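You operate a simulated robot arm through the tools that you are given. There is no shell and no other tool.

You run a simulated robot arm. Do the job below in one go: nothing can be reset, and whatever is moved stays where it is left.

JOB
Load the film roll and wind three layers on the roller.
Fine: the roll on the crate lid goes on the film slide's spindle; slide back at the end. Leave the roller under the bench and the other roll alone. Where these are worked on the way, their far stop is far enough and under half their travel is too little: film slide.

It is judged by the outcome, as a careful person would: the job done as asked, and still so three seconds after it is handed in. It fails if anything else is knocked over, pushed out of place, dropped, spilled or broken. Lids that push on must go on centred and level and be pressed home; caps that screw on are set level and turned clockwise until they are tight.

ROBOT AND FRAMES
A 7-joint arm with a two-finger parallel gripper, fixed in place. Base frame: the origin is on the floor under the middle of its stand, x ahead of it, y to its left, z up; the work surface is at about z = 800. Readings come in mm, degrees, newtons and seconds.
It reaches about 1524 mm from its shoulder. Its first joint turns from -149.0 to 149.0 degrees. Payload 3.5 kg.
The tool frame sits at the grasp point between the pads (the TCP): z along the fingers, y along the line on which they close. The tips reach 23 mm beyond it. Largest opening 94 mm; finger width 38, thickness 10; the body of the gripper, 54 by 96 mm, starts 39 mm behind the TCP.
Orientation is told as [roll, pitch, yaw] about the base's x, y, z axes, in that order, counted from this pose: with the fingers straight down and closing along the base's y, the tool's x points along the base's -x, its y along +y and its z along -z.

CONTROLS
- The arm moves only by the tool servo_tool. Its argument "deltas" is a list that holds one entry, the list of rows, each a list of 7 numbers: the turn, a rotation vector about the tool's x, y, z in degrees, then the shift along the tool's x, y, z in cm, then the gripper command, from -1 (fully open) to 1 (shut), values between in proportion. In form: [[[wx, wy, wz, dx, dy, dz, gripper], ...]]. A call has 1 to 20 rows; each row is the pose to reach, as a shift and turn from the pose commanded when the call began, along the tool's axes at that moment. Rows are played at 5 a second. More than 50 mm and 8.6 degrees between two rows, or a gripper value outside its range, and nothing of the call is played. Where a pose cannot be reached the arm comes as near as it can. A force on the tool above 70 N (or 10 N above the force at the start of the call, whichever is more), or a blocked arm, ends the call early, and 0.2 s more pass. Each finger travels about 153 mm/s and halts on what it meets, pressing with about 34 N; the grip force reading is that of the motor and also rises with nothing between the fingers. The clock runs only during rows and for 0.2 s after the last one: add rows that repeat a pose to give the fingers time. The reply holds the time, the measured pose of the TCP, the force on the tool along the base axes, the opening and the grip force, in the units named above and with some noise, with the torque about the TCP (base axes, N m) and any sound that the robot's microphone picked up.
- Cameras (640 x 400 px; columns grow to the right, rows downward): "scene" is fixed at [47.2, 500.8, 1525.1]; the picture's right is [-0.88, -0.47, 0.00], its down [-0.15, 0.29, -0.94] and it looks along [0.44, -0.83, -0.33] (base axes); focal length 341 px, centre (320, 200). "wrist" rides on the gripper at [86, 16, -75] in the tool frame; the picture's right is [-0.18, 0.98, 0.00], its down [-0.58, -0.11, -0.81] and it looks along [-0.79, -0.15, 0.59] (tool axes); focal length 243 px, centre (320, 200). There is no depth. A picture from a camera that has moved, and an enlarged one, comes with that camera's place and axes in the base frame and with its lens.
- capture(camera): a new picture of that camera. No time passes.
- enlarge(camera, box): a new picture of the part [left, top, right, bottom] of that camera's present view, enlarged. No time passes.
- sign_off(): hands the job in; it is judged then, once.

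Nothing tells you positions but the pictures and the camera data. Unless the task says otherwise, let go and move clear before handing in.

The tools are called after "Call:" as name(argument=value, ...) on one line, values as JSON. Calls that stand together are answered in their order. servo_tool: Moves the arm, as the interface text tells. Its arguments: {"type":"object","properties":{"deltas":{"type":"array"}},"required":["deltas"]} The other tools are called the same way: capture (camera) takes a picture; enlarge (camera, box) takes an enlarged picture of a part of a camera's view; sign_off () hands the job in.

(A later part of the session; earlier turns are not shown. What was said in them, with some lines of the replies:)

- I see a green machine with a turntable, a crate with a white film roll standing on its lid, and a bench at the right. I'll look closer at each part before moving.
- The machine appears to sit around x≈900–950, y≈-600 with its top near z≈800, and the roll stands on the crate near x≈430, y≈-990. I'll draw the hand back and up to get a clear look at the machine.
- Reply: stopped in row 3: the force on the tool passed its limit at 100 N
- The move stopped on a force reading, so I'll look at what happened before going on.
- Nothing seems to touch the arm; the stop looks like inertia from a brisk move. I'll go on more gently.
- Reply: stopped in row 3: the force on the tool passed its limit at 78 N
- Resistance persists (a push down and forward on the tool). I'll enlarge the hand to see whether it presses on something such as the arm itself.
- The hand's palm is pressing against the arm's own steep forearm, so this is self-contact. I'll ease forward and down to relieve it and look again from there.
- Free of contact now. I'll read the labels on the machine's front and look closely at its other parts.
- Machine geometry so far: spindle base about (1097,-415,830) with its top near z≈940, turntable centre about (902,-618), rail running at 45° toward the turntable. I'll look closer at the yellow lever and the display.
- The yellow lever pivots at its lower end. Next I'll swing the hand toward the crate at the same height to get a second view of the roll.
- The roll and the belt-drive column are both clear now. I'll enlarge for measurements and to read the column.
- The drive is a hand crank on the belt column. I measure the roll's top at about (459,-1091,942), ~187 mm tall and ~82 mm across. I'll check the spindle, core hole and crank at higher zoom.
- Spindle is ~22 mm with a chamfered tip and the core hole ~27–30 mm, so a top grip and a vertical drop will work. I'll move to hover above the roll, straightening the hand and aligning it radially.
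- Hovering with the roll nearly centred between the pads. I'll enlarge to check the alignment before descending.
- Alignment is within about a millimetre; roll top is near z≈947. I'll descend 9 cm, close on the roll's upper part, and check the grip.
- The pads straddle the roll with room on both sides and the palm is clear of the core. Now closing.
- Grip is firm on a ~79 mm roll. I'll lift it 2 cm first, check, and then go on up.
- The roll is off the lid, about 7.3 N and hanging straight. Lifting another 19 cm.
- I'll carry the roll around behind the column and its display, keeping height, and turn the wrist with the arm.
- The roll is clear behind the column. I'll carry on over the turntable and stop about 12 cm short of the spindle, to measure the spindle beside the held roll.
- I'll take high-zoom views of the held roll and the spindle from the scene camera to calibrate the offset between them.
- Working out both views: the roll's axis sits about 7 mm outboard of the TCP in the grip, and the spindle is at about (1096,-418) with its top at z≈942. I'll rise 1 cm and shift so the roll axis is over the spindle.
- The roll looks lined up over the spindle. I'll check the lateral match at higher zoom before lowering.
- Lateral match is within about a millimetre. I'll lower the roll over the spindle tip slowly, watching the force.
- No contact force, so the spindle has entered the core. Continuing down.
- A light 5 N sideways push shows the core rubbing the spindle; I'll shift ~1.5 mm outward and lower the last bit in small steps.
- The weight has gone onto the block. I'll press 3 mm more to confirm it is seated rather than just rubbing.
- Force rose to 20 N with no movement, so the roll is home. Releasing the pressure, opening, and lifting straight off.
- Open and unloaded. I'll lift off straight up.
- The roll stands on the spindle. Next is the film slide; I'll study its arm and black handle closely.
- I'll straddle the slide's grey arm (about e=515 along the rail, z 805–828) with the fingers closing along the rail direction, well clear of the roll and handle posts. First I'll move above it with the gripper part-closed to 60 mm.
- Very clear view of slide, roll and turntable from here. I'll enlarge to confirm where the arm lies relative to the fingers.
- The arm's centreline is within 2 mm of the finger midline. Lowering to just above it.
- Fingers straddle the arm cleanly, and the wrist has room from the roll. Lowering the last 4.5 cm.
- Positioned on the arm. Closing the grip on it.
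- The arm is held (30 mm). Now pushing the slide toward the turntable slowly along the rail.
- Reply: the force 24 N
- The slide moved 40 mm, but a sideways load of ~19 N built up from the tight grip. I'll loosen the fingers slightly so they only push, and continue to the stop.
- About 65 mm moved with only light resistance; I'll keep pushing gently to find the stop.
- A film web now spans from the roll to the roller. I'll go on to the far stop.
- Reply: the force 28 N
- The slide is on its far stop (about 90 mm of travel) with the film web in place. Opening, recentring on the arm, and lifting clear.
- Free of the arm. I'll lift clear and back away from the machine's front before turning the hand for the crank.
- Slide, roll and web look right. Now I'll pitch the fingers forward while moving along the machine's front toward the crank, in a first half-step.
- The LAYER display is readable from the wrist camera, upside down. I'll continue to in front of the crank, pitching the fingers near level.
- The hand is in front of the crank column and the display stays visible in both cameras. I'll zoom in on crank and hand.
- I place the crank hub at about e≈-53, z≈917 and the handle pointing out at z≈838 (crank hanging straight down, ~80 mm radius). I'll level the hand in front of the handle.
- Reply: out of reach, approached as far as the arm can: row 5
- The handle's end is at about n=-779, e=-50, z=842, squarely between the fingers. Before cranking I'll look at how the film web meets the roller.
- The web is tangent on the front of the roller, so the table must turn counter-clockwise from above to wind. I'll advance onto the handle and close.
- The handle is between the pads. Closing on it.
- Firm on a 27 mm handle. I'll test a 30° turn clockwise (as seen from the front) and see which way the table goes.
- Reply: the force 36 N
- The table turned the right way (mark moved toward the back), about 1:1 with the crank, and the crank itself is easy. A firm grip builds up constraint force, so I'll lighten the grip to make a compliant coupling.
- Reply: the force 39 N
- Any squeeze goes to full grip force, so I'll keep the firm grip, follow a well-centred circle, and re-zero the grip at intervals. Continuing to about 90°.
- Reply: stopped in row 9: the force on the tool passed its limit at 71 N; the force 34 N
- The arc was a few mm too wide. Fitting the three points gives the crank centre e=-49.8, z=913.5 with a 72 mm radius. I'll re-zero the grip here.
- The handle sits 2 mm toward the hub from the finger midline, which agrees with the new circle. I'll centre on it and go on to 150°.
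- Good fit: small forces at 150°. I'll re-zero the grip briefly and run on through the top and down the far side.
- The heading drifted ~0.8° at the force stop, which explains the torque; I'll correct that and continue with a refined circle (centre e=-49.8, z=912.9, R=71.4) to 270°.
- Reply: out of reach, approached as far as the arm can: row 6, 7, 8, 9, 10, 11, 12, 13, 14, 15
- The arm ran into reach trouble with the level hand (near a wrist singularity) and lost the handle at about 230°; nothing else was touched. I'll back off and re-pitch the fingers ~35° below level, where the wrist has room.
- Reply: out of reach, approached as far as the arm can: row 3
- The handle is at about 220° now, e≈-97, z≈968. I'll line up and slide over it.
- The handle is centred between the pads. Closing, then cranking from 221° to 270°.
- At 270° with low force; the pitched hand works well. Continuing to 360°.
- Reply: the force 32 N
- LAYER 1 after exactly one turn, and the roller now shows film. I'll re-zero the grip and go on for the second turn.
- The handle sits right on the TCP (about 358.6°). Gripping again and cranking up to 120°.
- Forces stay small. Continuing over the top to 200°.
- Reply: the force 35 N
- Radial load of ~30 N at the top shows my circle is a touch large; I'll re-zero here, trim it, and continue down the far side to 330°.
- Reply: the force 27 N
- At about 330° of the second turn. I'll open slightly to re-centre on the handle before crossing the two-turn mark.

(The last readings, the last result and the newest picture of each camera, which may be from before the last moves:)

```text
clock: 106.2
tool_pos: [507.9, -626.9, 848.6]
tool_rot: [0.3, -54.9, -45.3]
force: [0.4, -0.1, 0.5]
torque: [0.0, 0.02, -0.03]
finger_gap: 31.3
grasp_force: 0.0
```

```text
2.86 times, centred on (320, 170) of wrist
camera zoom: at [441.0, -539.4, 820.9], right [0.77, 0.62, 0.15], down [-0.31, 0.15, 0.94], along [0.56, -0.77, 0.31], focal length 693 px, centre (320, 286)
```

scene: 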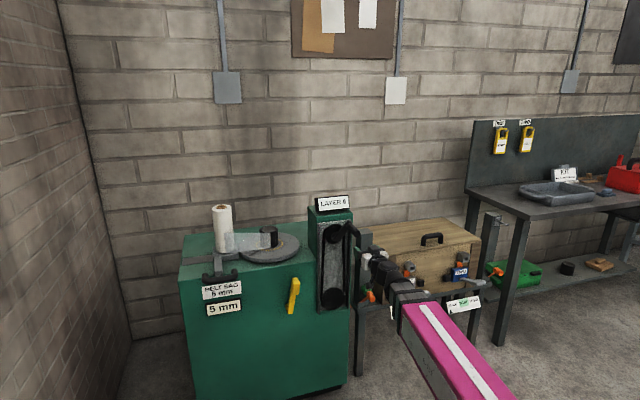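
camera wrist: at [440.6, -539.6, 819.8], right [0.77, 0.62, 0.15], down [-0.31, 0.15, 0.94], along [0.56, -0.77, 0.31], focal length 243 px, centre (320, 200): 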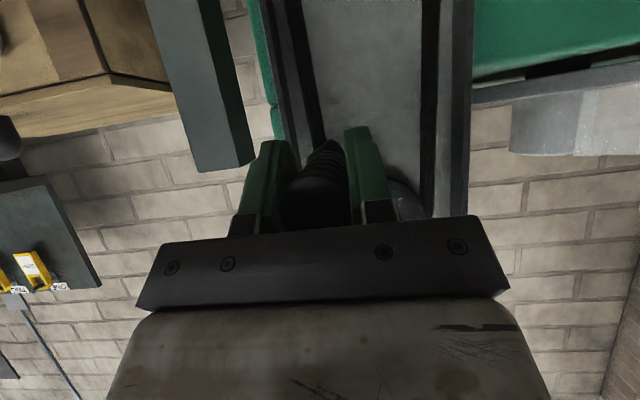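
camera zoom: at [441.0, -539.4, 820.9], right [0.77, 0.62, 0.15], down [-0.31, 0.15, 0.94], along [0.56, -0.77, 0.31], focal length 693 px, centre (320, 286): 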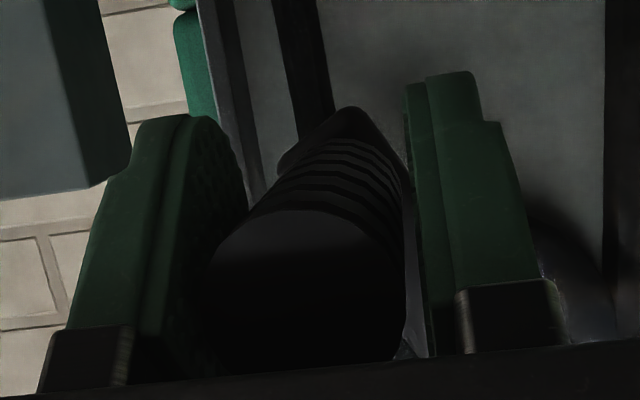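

The handle is 3 mm above the TCP, at 330°. I'll recentre, grip, and crank through the bottom on to 90° of the third turn.

Call:
servo_tool(deltas=[[[0, 0, 0, -0.21, -0.11, -0.15, 0.33], [0, 0, 0, -0.21, -0.11, -0.15, 0.5], [0, 0, 0, -0.21, -0.11, -0.15, 0.5], [0, 0, 0, 0, 0.45, 0, 0.5], [0, 0, 0, 0.22, 1.03, 0.15, 0.5], [0, 0, 0, 0.48, 2.23, 0.34, 0.5], [0, 0, 0, 0.57, 3.46, 0.4, 0.5], [0, 0, 0, 0.48, 4.69, 0.34, 0.5], [0, 0, 0, 0.22, 5.89, 0.15, 0.5], [0, 0, 0, -0.2, 7.01, -0.14, 0.5], [0, 0, 0, -0.79, 8.02, -0.55, 0.5], [0, 0, 0, -1.51, 8.9, -1.06, 0.5], [0, 0, 0, -2.33, 9.61, -1.63, 0.5], [0, 0, 0, -3.25, 10.13, -2.28, 0.5], [0, 0, 0, -4.24, 10.45, -2.97, 0.5], [0, 0, 0, -5.24, 10.56, -3.67, 0.5], [0, 0, 0, -5.24, 10.56, -3.67, 0.5]]])

Call:
enlarge(camera="scene", box=[230, 185, 390, 305])

Call:
capture(camera="wrist")

```text
clock: 109.8
tool_pos: [583.4, -552.2, 913.7]
tool_rot: [0.4, -55.1, -45.2]
force: [33.8, 18.5, 0.5]
torque: [-0.36, -0.28, -0.96]
finger_gap: 26.8
grasp_force: 44.8
```

```text
3.33 times, centred on (310, 245) of scene
camera zoom: at [47.2, 500.8, 1525.1], right [-0.88, -0.47, 0.0], down [-0.15, 0.29, -0.94], along [0.44, -0.83, -0.33], focal length 1138 px, centre (353, 50)
```

zoom: 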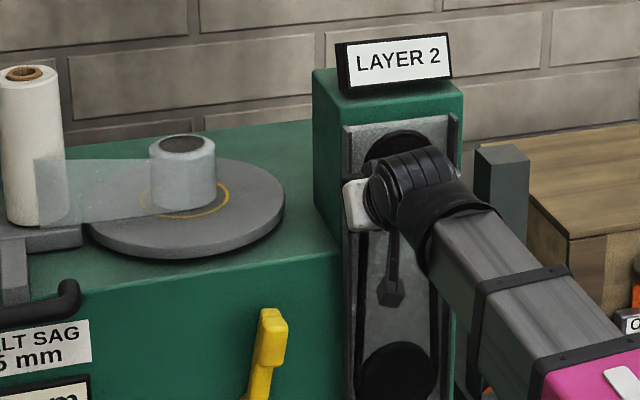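

```text
taken
camera wrist: at [516.8, -464.3, 885.8], right [0.77, 0.62, 0.15], down [-0.31, 0.15, 0.94], along [0.56, -0.77, 0.31], focal length 243 px, centre (320, 200)
```

wrist: 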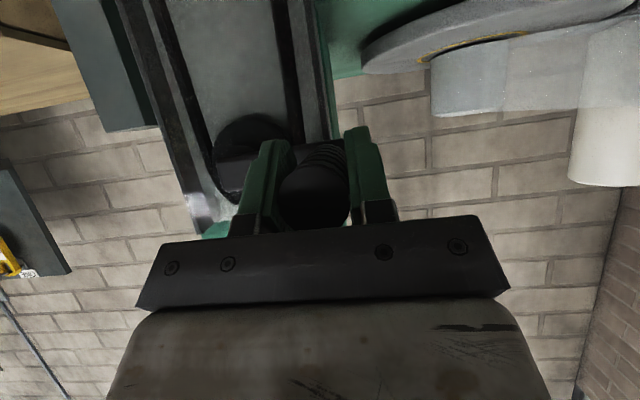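

LAYER 2. Re-zeroing the grip here at 90°.

Call:
servo_tool(deltas=[[[0, 0, 0, 0, 0, 0, 0.36], [0, 0, 0, 0, 0, 0, 0.33], [0, 0, 0, 0, 0, 0, 0.33]]])

Call:
enlarge(camera="wrist", box=[220, 100, 420, 240])

```text
clock: 110.7
tool_pos: [580.7, -553.6, 913.1]
tool_rot: [0.1, -54.9, -45.0]
force: [1.2, 2.6, 0.2]
torque: [0.04, -0.02, 0.1]
finger_gap: 32.9
grasp_force: 1.4
```

```text
2.86 times, centred on (320, 170) of wrist
camera zoom: at [513.8, -465.1, 885.3], right [0.77, 0.62, 0.15], down [-0.31, 0.15, 0.94], along [0.56, -0.77, 0.31], focal length 693 px, centre (320, 286)
```

zoom: 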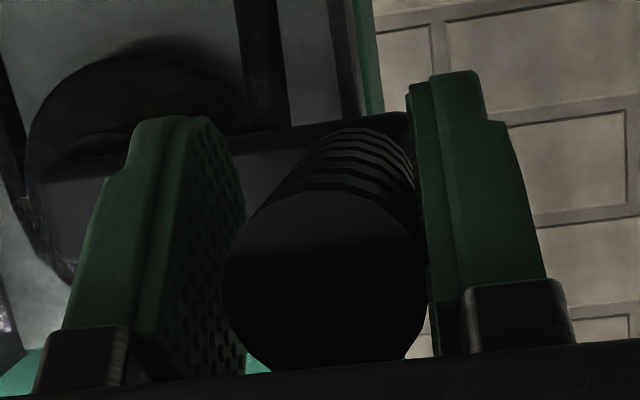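

Handle is 2.4 mm outboard; recentring, gripping, and continuing to 180°.

Call:
servo_tool(deltas=[[[0, 0, 0, -0.06, 0.23, -0.04, 0.33], [0, 0, 0, -0.06, 0.23, -0.04, 0.5], [0, 0, 0, -0.06, 0.23, -0.04, 0.5], [0, 0, 0, -0.5, 0.2, -0.35, 0.5], [0, 0, 0, -0.97, 0.12, -0.68, 0.5], [0, 0, 0, -1.95, -0.2, -1.37, 0.5], [0, 0, 0, -2.87, -0.72, -2.01, 0.5], [0, 0, 0, -3.69, -1.43, -2.59, 0.5], [0, 0, 0, -4.42, -2.31, -3.09, 0.5], [0, 0, 0, -5.0, -3.32, -3.5, 0.5], [0, 0, 0, -5.42, -4.44, -3.8, 0.5], [0, 0, 0, -5.69, -5.64, -3.98, 0.5], [0, 0, 0, -5.78, -6.87, -4.04, 0.5], [0, 0, 0, -5.78, -6.87, -4.04, 0.5]]])

Call:
enlarge(camera="scene", box=[230, 185, 390, 305])

```text
clock: 113.7
tool_pos: [531.9, -604.7, 983.3]
tool_rot: [0.1, -55.2, -45.2]
force: [6.1, -10.0, 31.7]
torque: [0.11, 0.13, 0.25]
finger_gap: 26.8
grasp_force: 44.7
```

```text
3.33 times, centred on (310, 245) of scene
camera zoom: at [47.2, 500.8, 1525.1], right [-0.88, -0.47, 0.0], down [-0.15, 0.29, -0.94], along [0.44, -0.83, -0.33], focal length 1138 px, centre (353, 50)
```

zoom: 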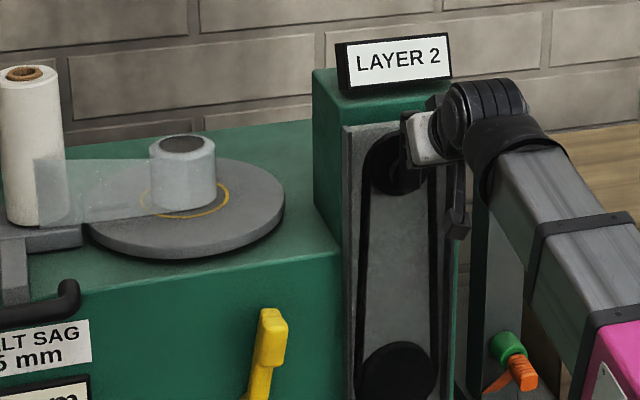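

Call:
servo_tool(deltas=[[[0, 0, 0, 0, 0, 0, 0.36], [0, 0, 0, 0, 0, 0, 0.33], [0, 0, 0, 0, 0, 0, 0.33]]])

Call:
enlarge(camera="wrist", box=[220, 100, 420, 240])

```text
clock: 114.5
tool_pos: [531.7, -602.5, 982.8]
tool_rot: [0.1, -54.9, -45.2]
force: [0.4, -0.4, 1.0]
torque: [-0.01, 0.02, 0.01]
finger_gap: 31.5
grasp_force: 0.0
```

```text
2.86 times, centred on (320, 170) of wrist
camera zoom: at [465.1, -514.3, 954.4], right [0.77, 0.62, 0.15], down [-0.31, 0.15, 0.94], along [0.56, -0.77, 0.31], focal length 693 px, centre (320, 286)
```

zoom: 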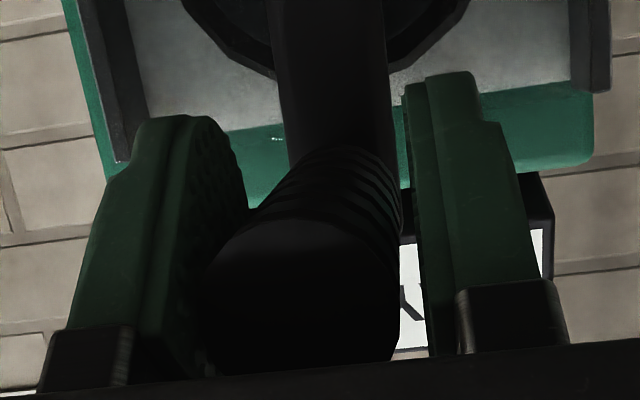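

The handle is ~4 mm above the TCP, so the true radius is nearer 72. Recentring and continuing to 270°.

Call:
servo_tool(deltas=[[[0, 0, 0, -0.29, -0.17, -0.21, 0.33], [0, 0, 0, -0.29, -0.17, -0.21, 0.33], [0, 0, 0, -0.29, -0.17, -0.21, 0.5], [0, 0, 0, -0.29, -0.17, -0.21, 0.5], [0, 0, 0, -0.25, -0.7, -0.18, 0.5], [0, 0, 0, -0.2, -1.27, -0.14, 0.5], [0, 0, 0, 0.07, -2.49, 0.05, 0.5], [0, 0, 0, 0.5, -3.63, 0.35, 0.5], [0, 0, 0, 1.09, -4.66, 0.76, 0.5], [0, 0, 0, 1.82, -5.55, 1.27, 0.5], [0, 0, 0, 2.66, -6.27, 1.86, 0.5], [0, 0, 0, 3.6, -6.8, 2.52, 0.5], [0, 0, 0, 4.6, -7.13, 3.22, 0.5], [0, 0, 0, 5.62, -7.24, 3.93, 0.5], [0, 0, 0, 5.62, -7.24, 3.93, 0.5]]])

Call:
enlarge(camera="scene", box=[230, 185, 390, 305])

```text
clock: 117.7
tool_pos: [480.5, -653.5, 914.2]
tool_rot: [0.3, -54.9, -45.3]
force: [14.4, 11.8, 0.6]
torque: [-0.66, -0.6, -0.5]
finger_gap: 26.8
grasp_force: 44.7
```

```text
3.33 times, centred on (310, 245) of scene
camera zoom: at [47.2, 500.8, 1525.1], right [-0.88, -0.47, 0.0], down [-0.15, 0.29, -0.94], along [0.44, -0.83, -0.33], focal length 1138 px, centre (353, 50)
```

zoom: 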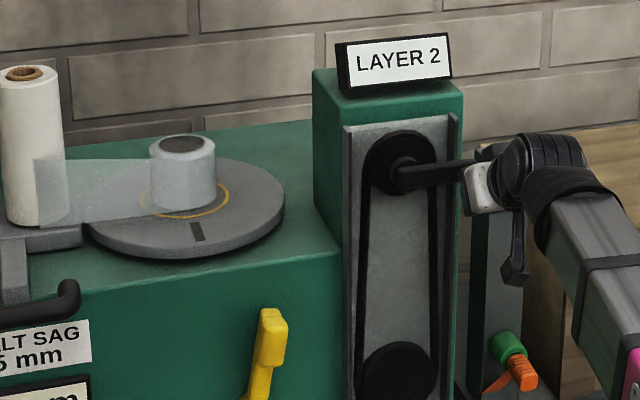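

On track (third turn at 270°). I'll re-zero and continue to 330°.

Call:
servo_tool(deltas=[[[0, 0, 0, 0, 0.1, 0, 0.33], [0, 0, 0, 0, 0.2, 0, 0.33], [0, 0, 0, 0, 0.2, 0, 0.5], [0, 0, 0, 0, 0.2, 0, 0.5], [0, 0, 0, 0.5, 0.24, 0.36, 0.5], [0, 0, 0, 1.02, 0.31, 0.72, 0.5], [0, 0, 0, 2.02, 0.62, 1.42, 0.5], [0, 0, 0, 2.96, 1.12, 2.08, 0.5], [0, 0, 0, 3.8, 1.82, 2.67, 0.5], [0, 0, 0, 4.53, 2.68, 3.18, 0.5], [0, 0, 0, 5.12, 3.68, 3.59, 0.5], [0, 0, 0, 5.12, 3.68, 3.59, 0.5]]])

Call:
enlarge(camera="scene", box=[230, 185, 390, 305])

```text
clock: 120.2
tool_pos: [507.0, -627.3, 850.8]
tool_rot: [0.4, -54.9, -45.2]
force: [-1.7, 6.2, -1.7]
torque: [0.92, 0.93, -0.45]
finger_gap: 27.0
grasp_force: 45.5
```

```text
3.33 times, centred on (310, 245) of scene
camera zoom: at [47.2, 500.8, 1525.1], right [-0.88, -0.47, 0.0], down [-0.15, 0.29, -0.94], along [0.44, -0.83, -0.33], focal length 1138 px, centre (353, 50)
```

zoom: 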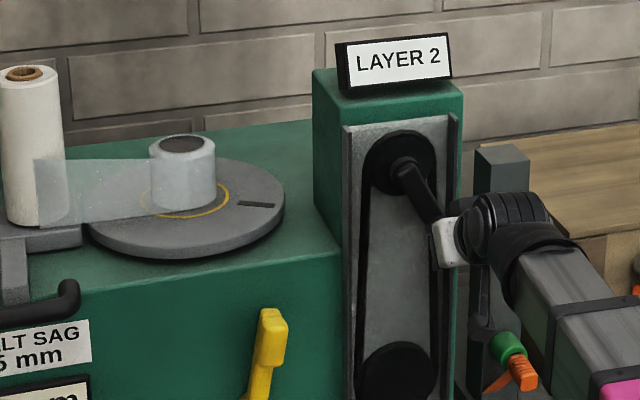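

Forces near zero. Now the last 35° slowly, to just past the third full turn.

Call:
servo_tool(deltas=[[[0, 0, 0, 0.22, 0.55, 0.15, 0.5], [0, 0, 0, 0.44, 1.12, 0.31, 0.5], [0, 0, 0, 0.58, 1.7, 0.41, 0.5], [0, 0, 0, 0.7, 2.31, 0.49, 0.5], [0, 0, 0, 0.76, 2.92, 0.53, 0.5], [0, 0, 0, 0.79, 3.54, 0.56, 0.5], [0, 0, 0, 0.77, 4.1, 0.54, 0.5], [0, 0, 0, 0.77, 4.1, 0.54, 0.5]]])

Call:
enlarge(camera="scene", box=[230, 185, 390, 305])

```text
clock: 122.0
tool_pos: [537.4, -596.9, 842.2]
tool_rot: [0.2, -54.6, -45.2]
force: [-13.0, 18.1, -28.6]
torque: [-0.42, -0.42, -0.15]
finger_gap: 26.7
grasp_force: 45.5
```

```text
3.33 times, centred on (310, 245) of scene
camera zoom: at [47.2, 500.8, 1525.1], right [-0.88, -0.47, 0.0], down [-0.15, 0.29, -0.94], along [0.44, -0.83, -0.33], focal length 1138 px, centre (353, 50)
```

zoom: 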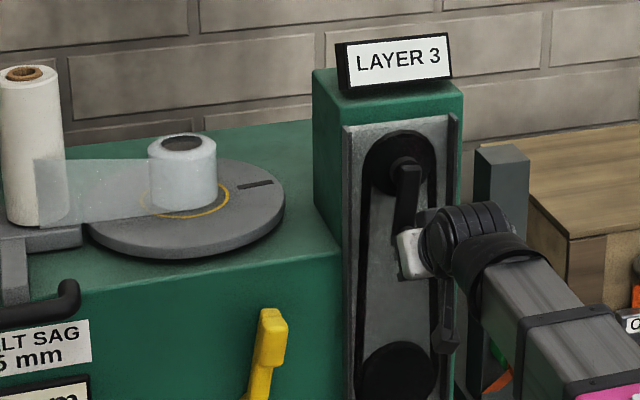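

LAYER 3 reached. I'll release the handle, back away from the crank, and check the counter holds.

Call:
servo_tool(deltas=[[[0, 0, 0, 0, 0, 0, 0.3], [0, 0, 0, 0, 0, 0, 0], [0, 0, 0, 0, 0, 0, -0.4], [0, 0, 0, 0, 0, 0, -0.4], [0, 0, 0, 0.3, 0, -0.5, -0.4], [0, 0, 0, 1.1, 0, -1.6, -0.4], [0, 0, 0, 2.1, 0, -3, -0.4], [0, 0, 0, 3.1, 0, -4.4, -0.4], [0, 0, 0, 3.73, 0, -5.32, -0.4], [0, 0, 0, 3.73, 0, -5.32, -0.4]]])

Call:
enlarge(camera="scene", box=[200, 185, 390, 315])

Call:
capture(camera="wrist")

```text
clock: 124.2
tool_pos: [490.1, -552.2, 844.2]
tool_rot: [0.2, -54.8, -45.3]
force: [-0.5, 1.2, -0.5]
torque: [0.03, 0.02, 0.02]
finger_gap: 65.7
grasp_force: 0.1
```

```text
3.08 times, centred on (295, 250) of scene
camera zoom: at [47.2, 500.8, 1525.1], right [-0.88, -0.47, 0.0], down [-0.15, 0.29, -0.94], along [0.44, -0.83, -0.33], focal length 1050 px, centre (397, 46)
```

zoom: 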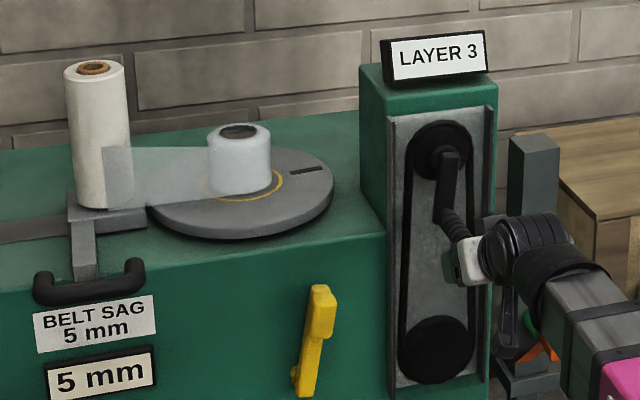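

```text
taken
camera wrist: at [423.6, -464.1, 815.7], right [0.77, 0.62, 0.15], down [-0.31, 0.15, 0.94], along [0.56, -0.77, 0.31], focal length 243 px, centre (320, 200)
```

wrist: 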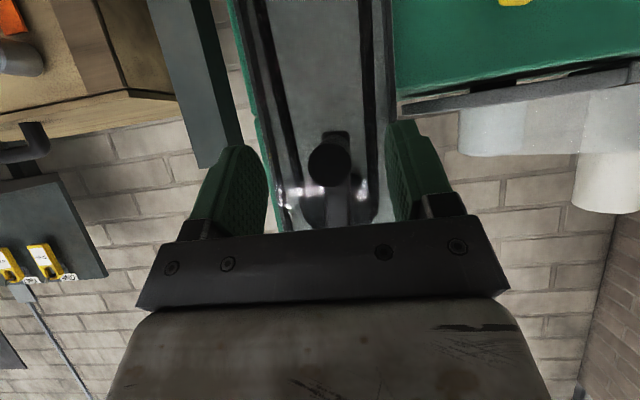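

The counter holds at 3. Now I'll retrace my path back to above the slide's arm.

Call:
servo_tool(deltas=[[[0, 0.3, 0, -0.6, 0.3, -0.4, -0.4], [0, 1, 0, -2, 1.2, -1.2, -0.4], [0, 1.5, 0, -3.6, 2.8, -2, -0.4], [0, 2, 0, -5, 4.8, -2.7, -0.4], [0, 3, 0, -6.2, 7, -3.3, -0.4], [0, 4, 0, -7.3, 9.2, -3.8, -0.4], [0, 5, 0, -8.3, 11.5, -4.3, -0.4], [0, 6, 0, -9.2, 13.8, -4.7, -0.4], [0, 7, 0, -10, 16.1, -5.1, -0.4], [0, 8, 0, -10.7, 18.4, -5.4, -0.4], [0, 8.5, 0, -11.2, 20.7, -5.7, -0.4], [0, 9, 0, -11.6, 23, -5.9, -0.4], [0, 9.5, 0, -11.9, 25.2, -6, -0.4], [0, 10, 0, -12.2, 27.2, -6.1, -0.4], [0, 10, 0, -12.3, 28.5, -6.16, -0.4], [0, 10, 0, -12.3, 29, -6.16, -0.4], [0, 10, 0, -12.3, 29, -6.16, -0.4]]])

Call:
capture(camera="wrist")

Call:
capture(camera="scene")

```text
clock: 127.8
tool_pos: [710.4, -361.6, 980.7]
tool_rot: [0.2, -44.9, -45.1]
force: [0.3, 0.1, -0.7]
torque: [-0.02, -0.01, 0.0]
finger_gap: 66.0
grasp_force: 0.1
```

```text
taken
camera wrist: at [640.6, -270.9, 972.7], right [0.79, 0.6, 0.13], down [-0.19, 0.03, 0.98], along [0.59, -0.8, 0.14], focal length 243 px, centre (320, 200)
```

wrist: 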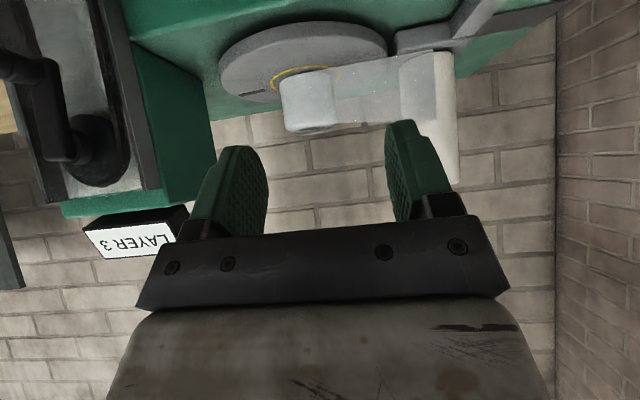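

```text
taken
```

scene: 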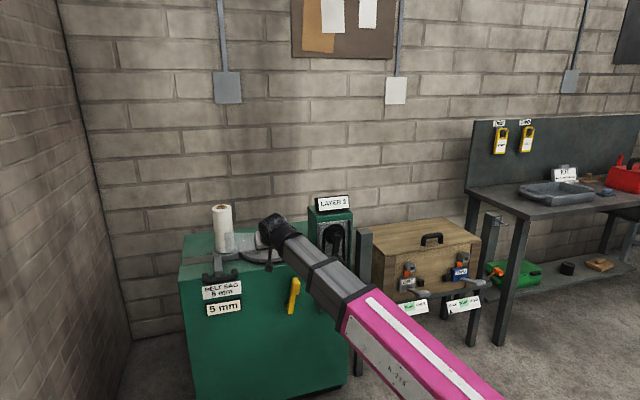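

Call:
servo_tool(deltas=[[[0, 2, 0, -0.4, 0.7, 0.25, -0.4], [0, 5, 0, -1.1, 2, 0.7, -0.4], [0, 9, 0, -2, 3.6, 1.25, -0.4], [0, 13, 0, -2.9, 5.2, 1.8, -0.4], [0, 17, 0, -3.8, 6.8, 2.4, -0.4], [0, 21, 0, -4.7, 8.4, 2.95, -0.4], [0, 25, 0, -5.6, 10, 3.5, -0.4], [0, 29, 0, -6.5, 11.6, 4.1, -0.4], [0, 33, 0, -7.3, 13.2, 4.6, -0.4], [0, 37, 0, -8.2, 14.8, 5.15, -0.4], [0, 41, 0, -9, 16.3, 5.7, -0.4], [0, 44, 0, -9.6, 17.3, 6.05, -0.4], [0, 45, 0, -9.81, 17.71, 6.19, -0.4], [0, 45, 0, -9.81, 17.71, 6.19, -0.4]]])

Call:
capture(camera="wrist")

Call:
enlarge(camera="wrist", box=[160, 0, 480, 240])

```text
clock: 130.8
tool_pos: [915.1, -315.7, 1006.3]
tool_rot: [0.2, 0.2, -45.0]
force: [0.4, -0.3, -0.4]
torque: [0.01, 0.0, -0.04]
finger_gap: 65.8
grasp_force: 0.0
```

```text
taken
camera wrist: at [866.0, -245.5, 1081.7], right [0.83, 0.56, 0.0], down [0.33, -0.49, 0.8], along [0.46, -0.66, -0.59], focal length 243 px, centre (320, 200)
```

wrist: 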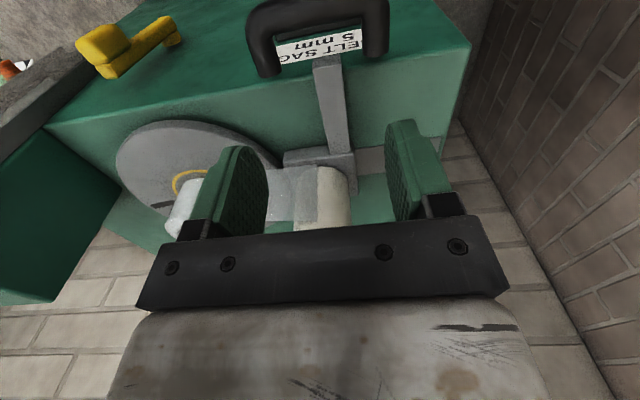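

```text
1.67 times, centred on (320, 120) of wrist
camera zoom: at [866.0, -245.5, 1081.7], right [0.83, 0.56, 0.0], down [0.33, -0.49, 0.8], along [0.46, -0.66, -0.59], focal length 404 px, centre (320, 333)
```

zoom: 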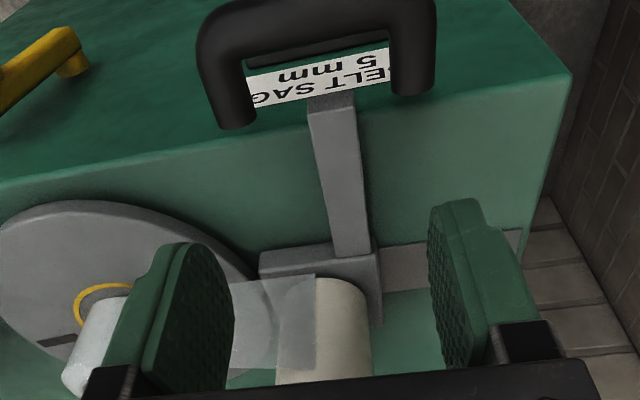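

Same vantage as before with the arm between the fingers. Moving in over the arm, then lowering.

Call:
servo_tool(deltas=[[[0, 0, 0, -0.7, 0, 0, -0.4], [0, 0, 0, -2.2, 0, 0, -0.4], [0, 0, 0, -4, -0.05, 0.3, -0.4], [0, 0, 0, -5.7, -0.07, 1, -0.4], [0, 0, 0, -6.7, -0.07, 2.2, -0.4], [0, 0, 0, -7.07, -0.07, 3.8, -0.4], [0, 0, 0, -7.07, -0.07, 5.8, -0.4], [0, 0, 0, -7.07, -0.07, 7.8, -0.4], [0, 0, 0, -7.07, -0.07, 9.8, -0.4], [0, 0, 0, -7.07, -0.07, 11.5, -0.4], [0, 0, 0, -7.07, -0.07, 12.5, -0.4], [0, 0, 0, -7.07, -0.07, 12.5, -0.4]]])

Call:
capture(camera="wrist")

Call:
enlarge(camera="scene", box=[160, 180, 310, 310])

```text
clock: 133.4
tool_pos: [963.7, -370.2, 879.0]
tool_rot: [0.1, 0.0, -45.0]
force: [0.8, 0.1, -0.6]
torque: [-0.04, -0.01, -0.02]
finger_gap: 66.0
grasp_force: 0.0
```

```text
taken
camera wrist: at [914.3, -299.0, 954.6], right [0.83, 0.56, 0.0], down [0.33, -0.49, 0.81], along [0.46, -0.66, -0.59], focal length 243 px, centre (320, 200)
```

wrist: 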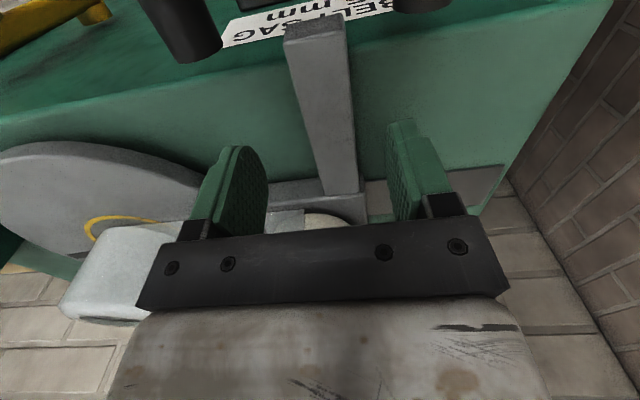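

```text
3.08 times, centred on (235, 245) of scene
camera zoom: at [47.2, 500.8, 1525.1], right [-0.88, -0.47, 0.0], down [-0.15, 0.29, -0.94], along [0.44, -0.83, -0.33], focal length 1050 px, centre (582, 62)
```

zoom: 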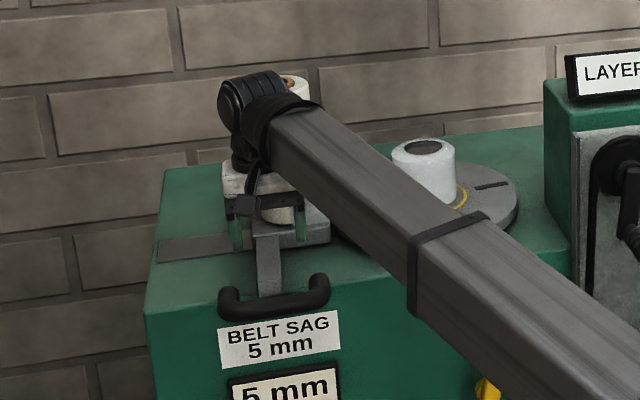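

Call:
servo_tool(deltas=[[[0, 0, 0, 0, 0.2, 0.5, -0.4], [0, 0, 0, 0, 0.4, 1.5, -0.4], [0, 0, 0, 0, 0.5, 2.6, -0.4], [0, 0, 0, 0, 0.5, 3.6, -0.4], [0, 0, 0, 0, 0.5, 4.2, -0.4], [0, 0, 0, 0, 0.5, 4.3, -0.4], [0, 0, 0, 0, 0.5, 4.3, -0.4]]])

Call:
capture(camera="wrist")

```text
clock: 135.1
tool_pos: [968.4, -363.3, 837.9]
tool_rot: [0.1, 0.0, -45.0]
force: [0.6, -0.4, 0.4]
torque: [-0.03, 0.01, -0.03]
finger_gap: 65.7
grasp_force: 0.0
```

```text
taken
camera wrist: at [917.7, -292.2, 911.8], right [0.83, 0.56, 0.0], down [0.33, -0.49, 0.81], along [0.46, -0.66, -0.59], focal length 243 px, centre (320, 200)
```

wrist: 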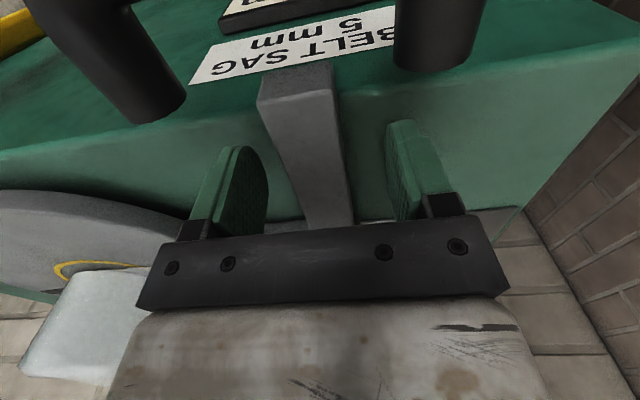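

Now narrowing the fingers to a loose fit and pushing the slide back along the rail, slowly.

Call:
servo_tool(deltas=[[[0, 0, 0, 0, 0, 0, 0], [0, 0, 0, 0, 0, 0, 0.2], [0, 0, 0, 0, 0, 0, 0.2], [0, 0, 0, 0, 0.3, 0, 0.2], [0, 0, 0, 0, 0.8, 0, 0.2], [0, 0, 0, 0, 1.3, 0, 0.2], [0, 0, 0, 0, 1.9, 0, 0.2], [0, 0, 0, 0, 2.5, 0, 0.2], [0, 0, 0, 0, 3.1, 0, 0.2], [0, 0, 0, 0, 3.7, 0, 0.2], [0, 0, 0, 0, 4.3, 0, 0.2], [0, 0, 0, 0, 4.9, 0, 0.2], [0, 0, 0, 0, 5.5, 0, 0.2], [0, 0, 0, 0, 6, 0, 0.2], [0, 0, 0, 0, 6, 0, 0.2]]])

Call:
enlarge(camera="scene", box=[160, 180, 310, 310])

Call:
capture(camera="wrist")

```text
clock: 138.2
tool_pos: [1009.8, -321.5, 836.6]
tool_rot: [0.1, 0.1, -45.0]
force: [-1.2, -4.4, -0.5]
torque: [-0.07, 0.02, 0.05]
finger_gap: 39.5
grasp_force: 2.1
```

```text
3.08 times, centred on (235, 245) of scene
camera zoom: at [47.2, 500.8, 1525.1], right [-0.88, -0.47, 0.0], down [-0.15, 0.29, -0.94], along [0.44, -0.83, -0.33], focal length 1050 px, centre (582, 62)
```

zoom: 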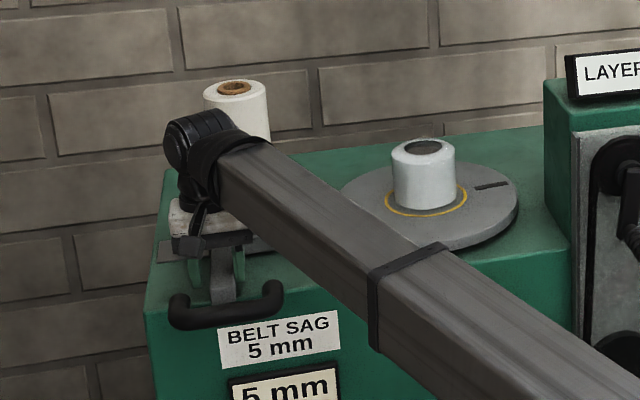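

```text
taken
camera wrist: at [960.1, -251.1, 911.6], right [0.83, 0.56, 0.0], down [0.33, -0.49, 0.8], along [0.46, -0.66, -0.59], focal length 243 px, centre (320, 200)
```

wrist: 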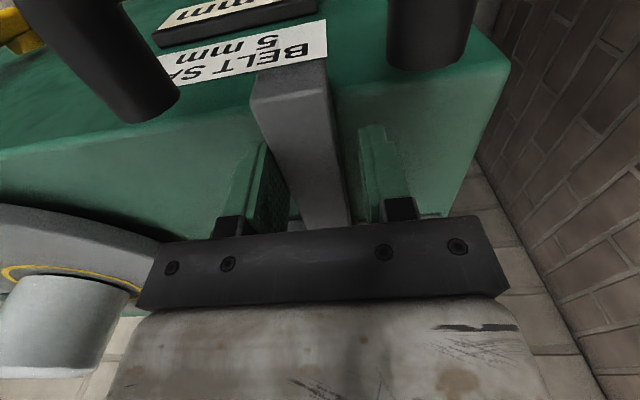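

The web has parted and the wrapped roller stays. Pushing the remaining ~3 cm back to the start position.

Call:
servo_tool(deltas=[[[0, 0, 0, 0, 0.4, 0, 0.2], [0, 0, 0, 0, 0.9, 0, 0.2], [0, 0, 0, 0, 1.4, 0, 0.2], [0, 0, 0, 0, 1.9, 0, 0.2], [0, 0, 0, 0, 2.4, 0, 0.2], [0, 0, 0, 0, 2.8, 0, 0.2], [0, 0, 0, 0, 3.2, 0, 0.2], [0, 0, 0, 0, 3.2, 0, 0.2]]])

Call:
enlarge(camera="scene", box=[160, 180, 310, 310])

Call:
capture(camera="wrist")

```text
clock: 140.1
tool_pos: [1033.0, -298.7, 837.5]
tool_rot: [0.1, 0.1, -44.9]
force: [-5.7, -2.9, -1.5]
torque: [0.0, 0.12, -0.06]
finger_gap: 40.6
grasp_force: 3.6
```

```text
3.08 times, centred on (235, 245) of scene
camera zoom: at [47.2, 500.8, 1525.1], right [-0.88, -0.47, 0.0], down [-0.15, 0.29, -0.94], along [0.44, -0.83, -0.33], focal length 1050 px, centre (582, 62)
```

zoom: 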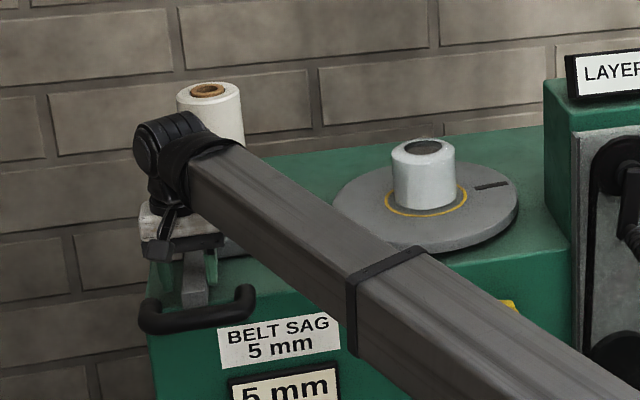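

```text
taken
camera wrist: at [984.2, -227.0, 912.3], right [0.83, 0.56, 0.0], down [0.33, -0.49, 0.8], along [0.46, -0.66, -0.59], focal length 243 px, centre (320, 200)
```

wrist: 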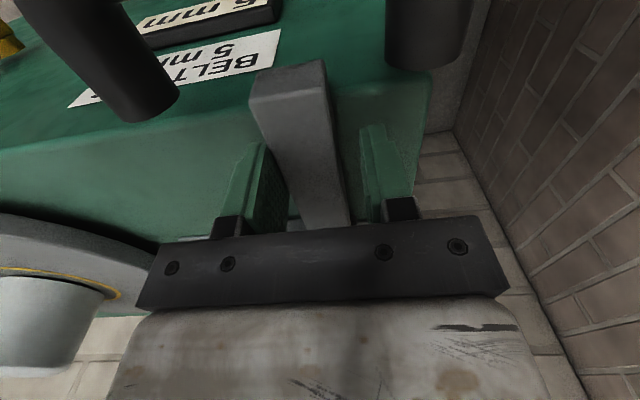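

The handle is back at its starting pixel. I'll press 8 mm more to make sure it is on the home stop.

Call:
servo_tool(deltas=[[[0, 0, 0, 0, 0.3, 0, 0.2], [0, 0, 0, 0, 0.6, 0, 0.2], [0, 0, 0, 0, 0.8, 0, 0.2], [0, 0, 0, 0, 0.8, 0, 0.2]]])

Call:
enlarge(camera="scene", box=[160, 180, 310, 310])

```text
clock: 141.1
tool_pos: [1037.8, -294.4, 837.7]
tool_rot: [0.0, 0.1, -45.1]
force: [-23.4, -20.8, -0.2]
torque: [-0.13, 0.44, 0.2]
finger_gap: 51.6
grasp_force: 15.7
```

```text
3.08 times, centred on (235, 245) of scene
camera zoom: at [47.2, 500.8, 1525.1], right [-0.88, -0.47, 0.0], down [-0.15, 0.29, -0.94], along [0.44, -0.83, -0.33], focal length 1050 px, centre (582, 62)
```

zoom: 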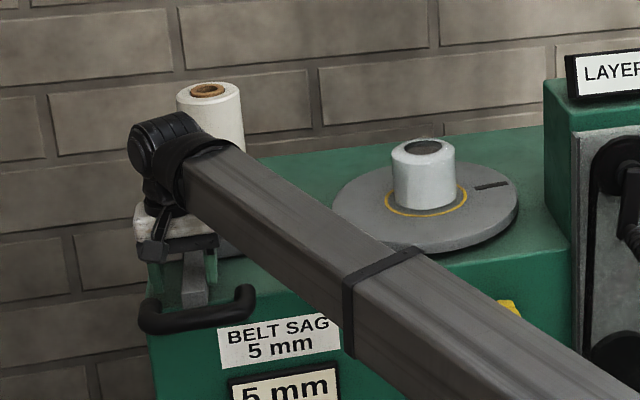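

On the home stop. Opening, recentring, and lifting clear.

Call:
servo_tool(deltas=[[[0, 0, 0, 0, -0.3, 0, 0], [0, 0, 0, 0, -0.6, 0, -0.4], [0, 0, 0, 0, -0.9, 0, -0.4], [0, 0, 0, 0, -0.9, 0, -0.4], [0, 0, 0, 0, -0.9, -0.4, -0.4], [0, 0, 0, 0, -0.9, -1.5, -0.4], [0, 0, 0, 0, -0.9, -3.3, -0.4], [0, 0, 0, 0, -0.9, -5.3, -0.4], [0, 0, 0, 0, -0.9, -7.3, -0.4], [0, 0, 0, 0, -0.9, -9.3, -0.4], [0, 0, 0, 0, -0.9, -11.3, -0.4], [0, 0, 0, 0.5, -0.9, -13.3, -0.4], [0, 0, 0, 1.8, -0.9, -15.3, -0.4], [0, 0, 0, 3.3, -0.9, -17, -0.4], [0, 0, 0, 4.8, -0.9, -18.4, -0.4], [0, 0, 0, 5.8, -0.9, -19.4, -0.4], [0, 0, 0, 6, -0.9, -20, -0.4], [0, 0, 0, 6, -0.9, -20, -0.4]]])

Call:
capture(camera="scene")

Call:
capture(camera="wrist")

```text
clock: 144.8
tool_pos: [993.0, -256.7, 1038.8]
tool_rot: [0.1, 0.0, -45.0]
force: [-0.4, 0.5, 0.6]
torque: [-0.02, -0.01, -0.01]
finger_gap: 66.1
grasp_force: 0.0
```

```text
taken
```

scene: 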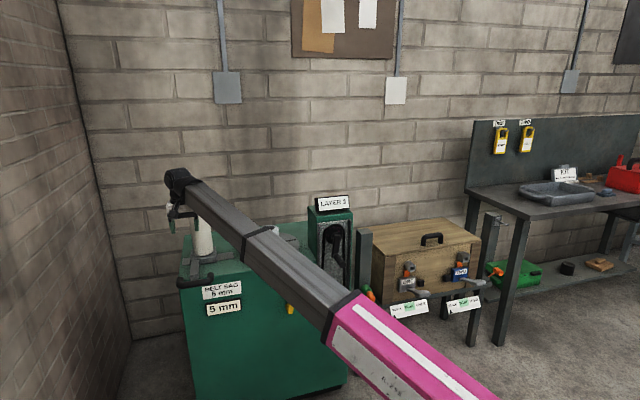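

```text
taken
camera wrist: at [942.5, -185.7, 1114.0], right [0.83, 0.56, 0.0], down [0.33, -0.49, 0.8], along [0.46, -0.66, -0.59], focal length 243 px, centre (320, 200)
```

wrist: 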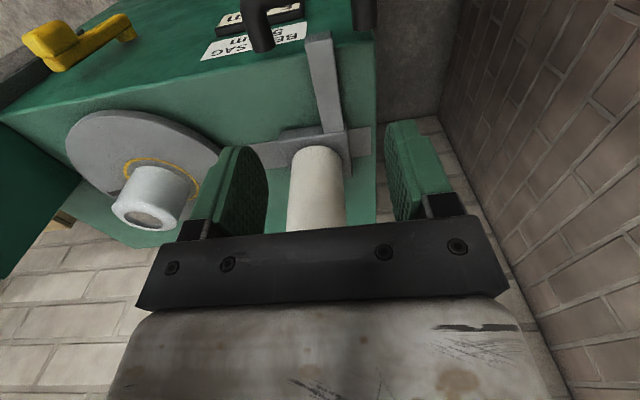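

Slide is home with the roll on it and the wrapped roller left in place. I'll move the hand farther clear and do a final check of everything.

Call:
servo_tool(deltas=[[[0, 0, 0, 0.5, 0, 0, -0.4], [0, -2, 0, 1.8, -0.5, 0, -0.4], [0, -5, 0, 3.5, -1.5, 0, -0.4], [0, -9, 0, 5.2, -3, 0, -0.4], [0, -13, 0, 6.9, -4.5, 0, -0.4], [0, -17, 0, 8.6, -6, 0, -0.4], [0, -21, 0, 10, -7.5, 0, -0.4], [0, -24, 0, 11, -8.5, 0, -0.4], [0, -25, 0, 11.5, -9, 0, -0.4], [0, -25, 0, 11.5, -9, 0, -0.4], [0, -25, 0, 11.5, -9, 0, -0.4]]])

Call:
capture(camera="scene")

Call:
enlarge(camera="scene", box=[165, 185, 365, 325])

Call:
enlarge(camera="scene", box=[340, 190, 500, 330])

Call:
capture(camera="wrist")

```text
clock: 147.2
tool_pos: [845.2, -239.1, 1038.0]
tool_rot: [0.1, -25.0, -45.1]
force: [0.6, 0.2, -0.5]
torque: [-0.03, -0.02, -0.02]
finger_gap: 65.8
grasp_force: 0.0
```

```text
taken
```

scene: 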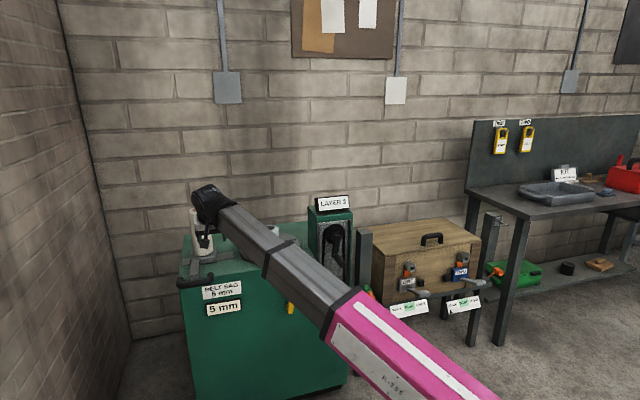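

```text
2.86 times, centred on (265, 255) of scene
camera zoom: at [47.2, 500.8, 1525.1], right [-0.88, -0.47, 0.0], down [-0.15, 0.29, -0.94], along [0.44, -0.83, -0.33], focal length 975 px, centre (477, 43)
```

zoom: 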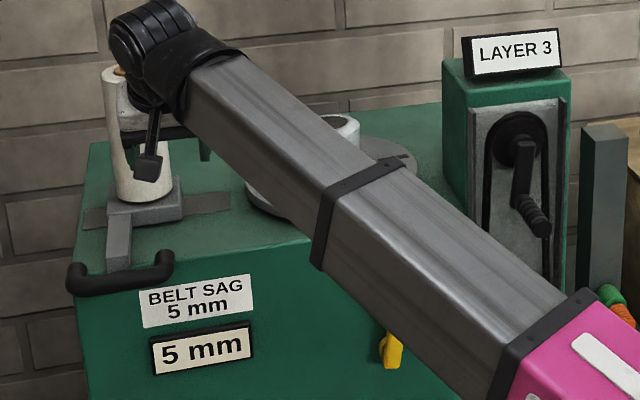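

```text
2.86 times, centred on (420, 260) of scene
camera zoom: at [47.2, 500.8, 1525.1], right [-0.88, -0.47, 0.0], down [-0.15, 0.29, -0.94], along [0.44, -0.83, -0.33], focal length 975 px, centre (34, 29)
```

zoom: 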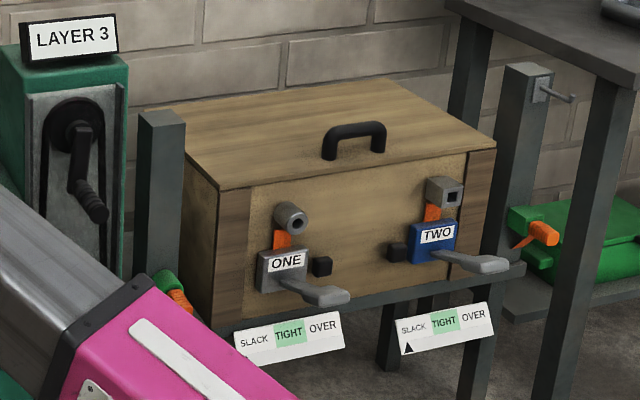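

```text
taken
camera wrist: at [779.1, -152.0, 1070.4], right [0.81, 0.58, 0.08], down [0.05, -0.21, 0.98], along [0.58, -0.79, -0.2], focal length 243 px, centre (320, 200)
```

wrist: 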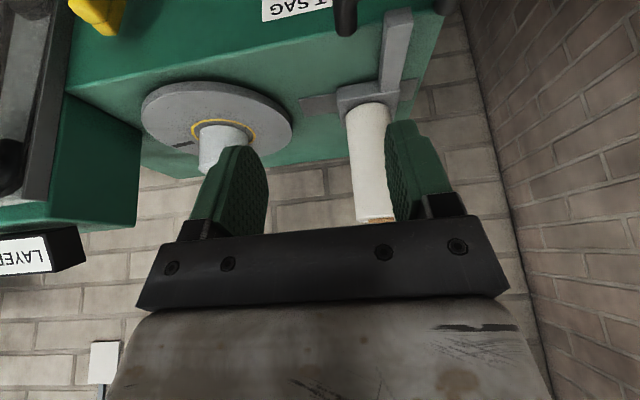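

Everything checks: the roll is seated on the spindle, the slide is on its home stop, the counter reads LAYER 3, belt sag still shows 5 mm, and nothing else has been disturbed. The hand is open and clear, so I'm handing in.

Call:
sign_off()

```text
The job is handed in.
```

The job is handed in. The roll from the crate lid is seated on the film slide's spindle, the roller has three layers wound on it, and the slide is back on its home stop.

- **Winding:** I pushed the slide to its far stop (about 90 mm) and turned the crank three full turns. The counter went from 0 to 3 and still read LAYER 3 in the last picture before hand-in.
- **Film:** the web parted by itself as the slide went back, leaving the film on the roller.
- **Grip lost once:** I lost hold of the crank handle about 230° into the first turn, when the arm ran short of reach. I picked it up again and carried on; nothing else was touched.
- **Left alone:** I did not go near the roller under the bench or touch the yellow lever or the two straps. I never saw the other roll in any picture. Belt sag still showed 5 mm at the end.

The hand was open and clear of the machine at hand-in.
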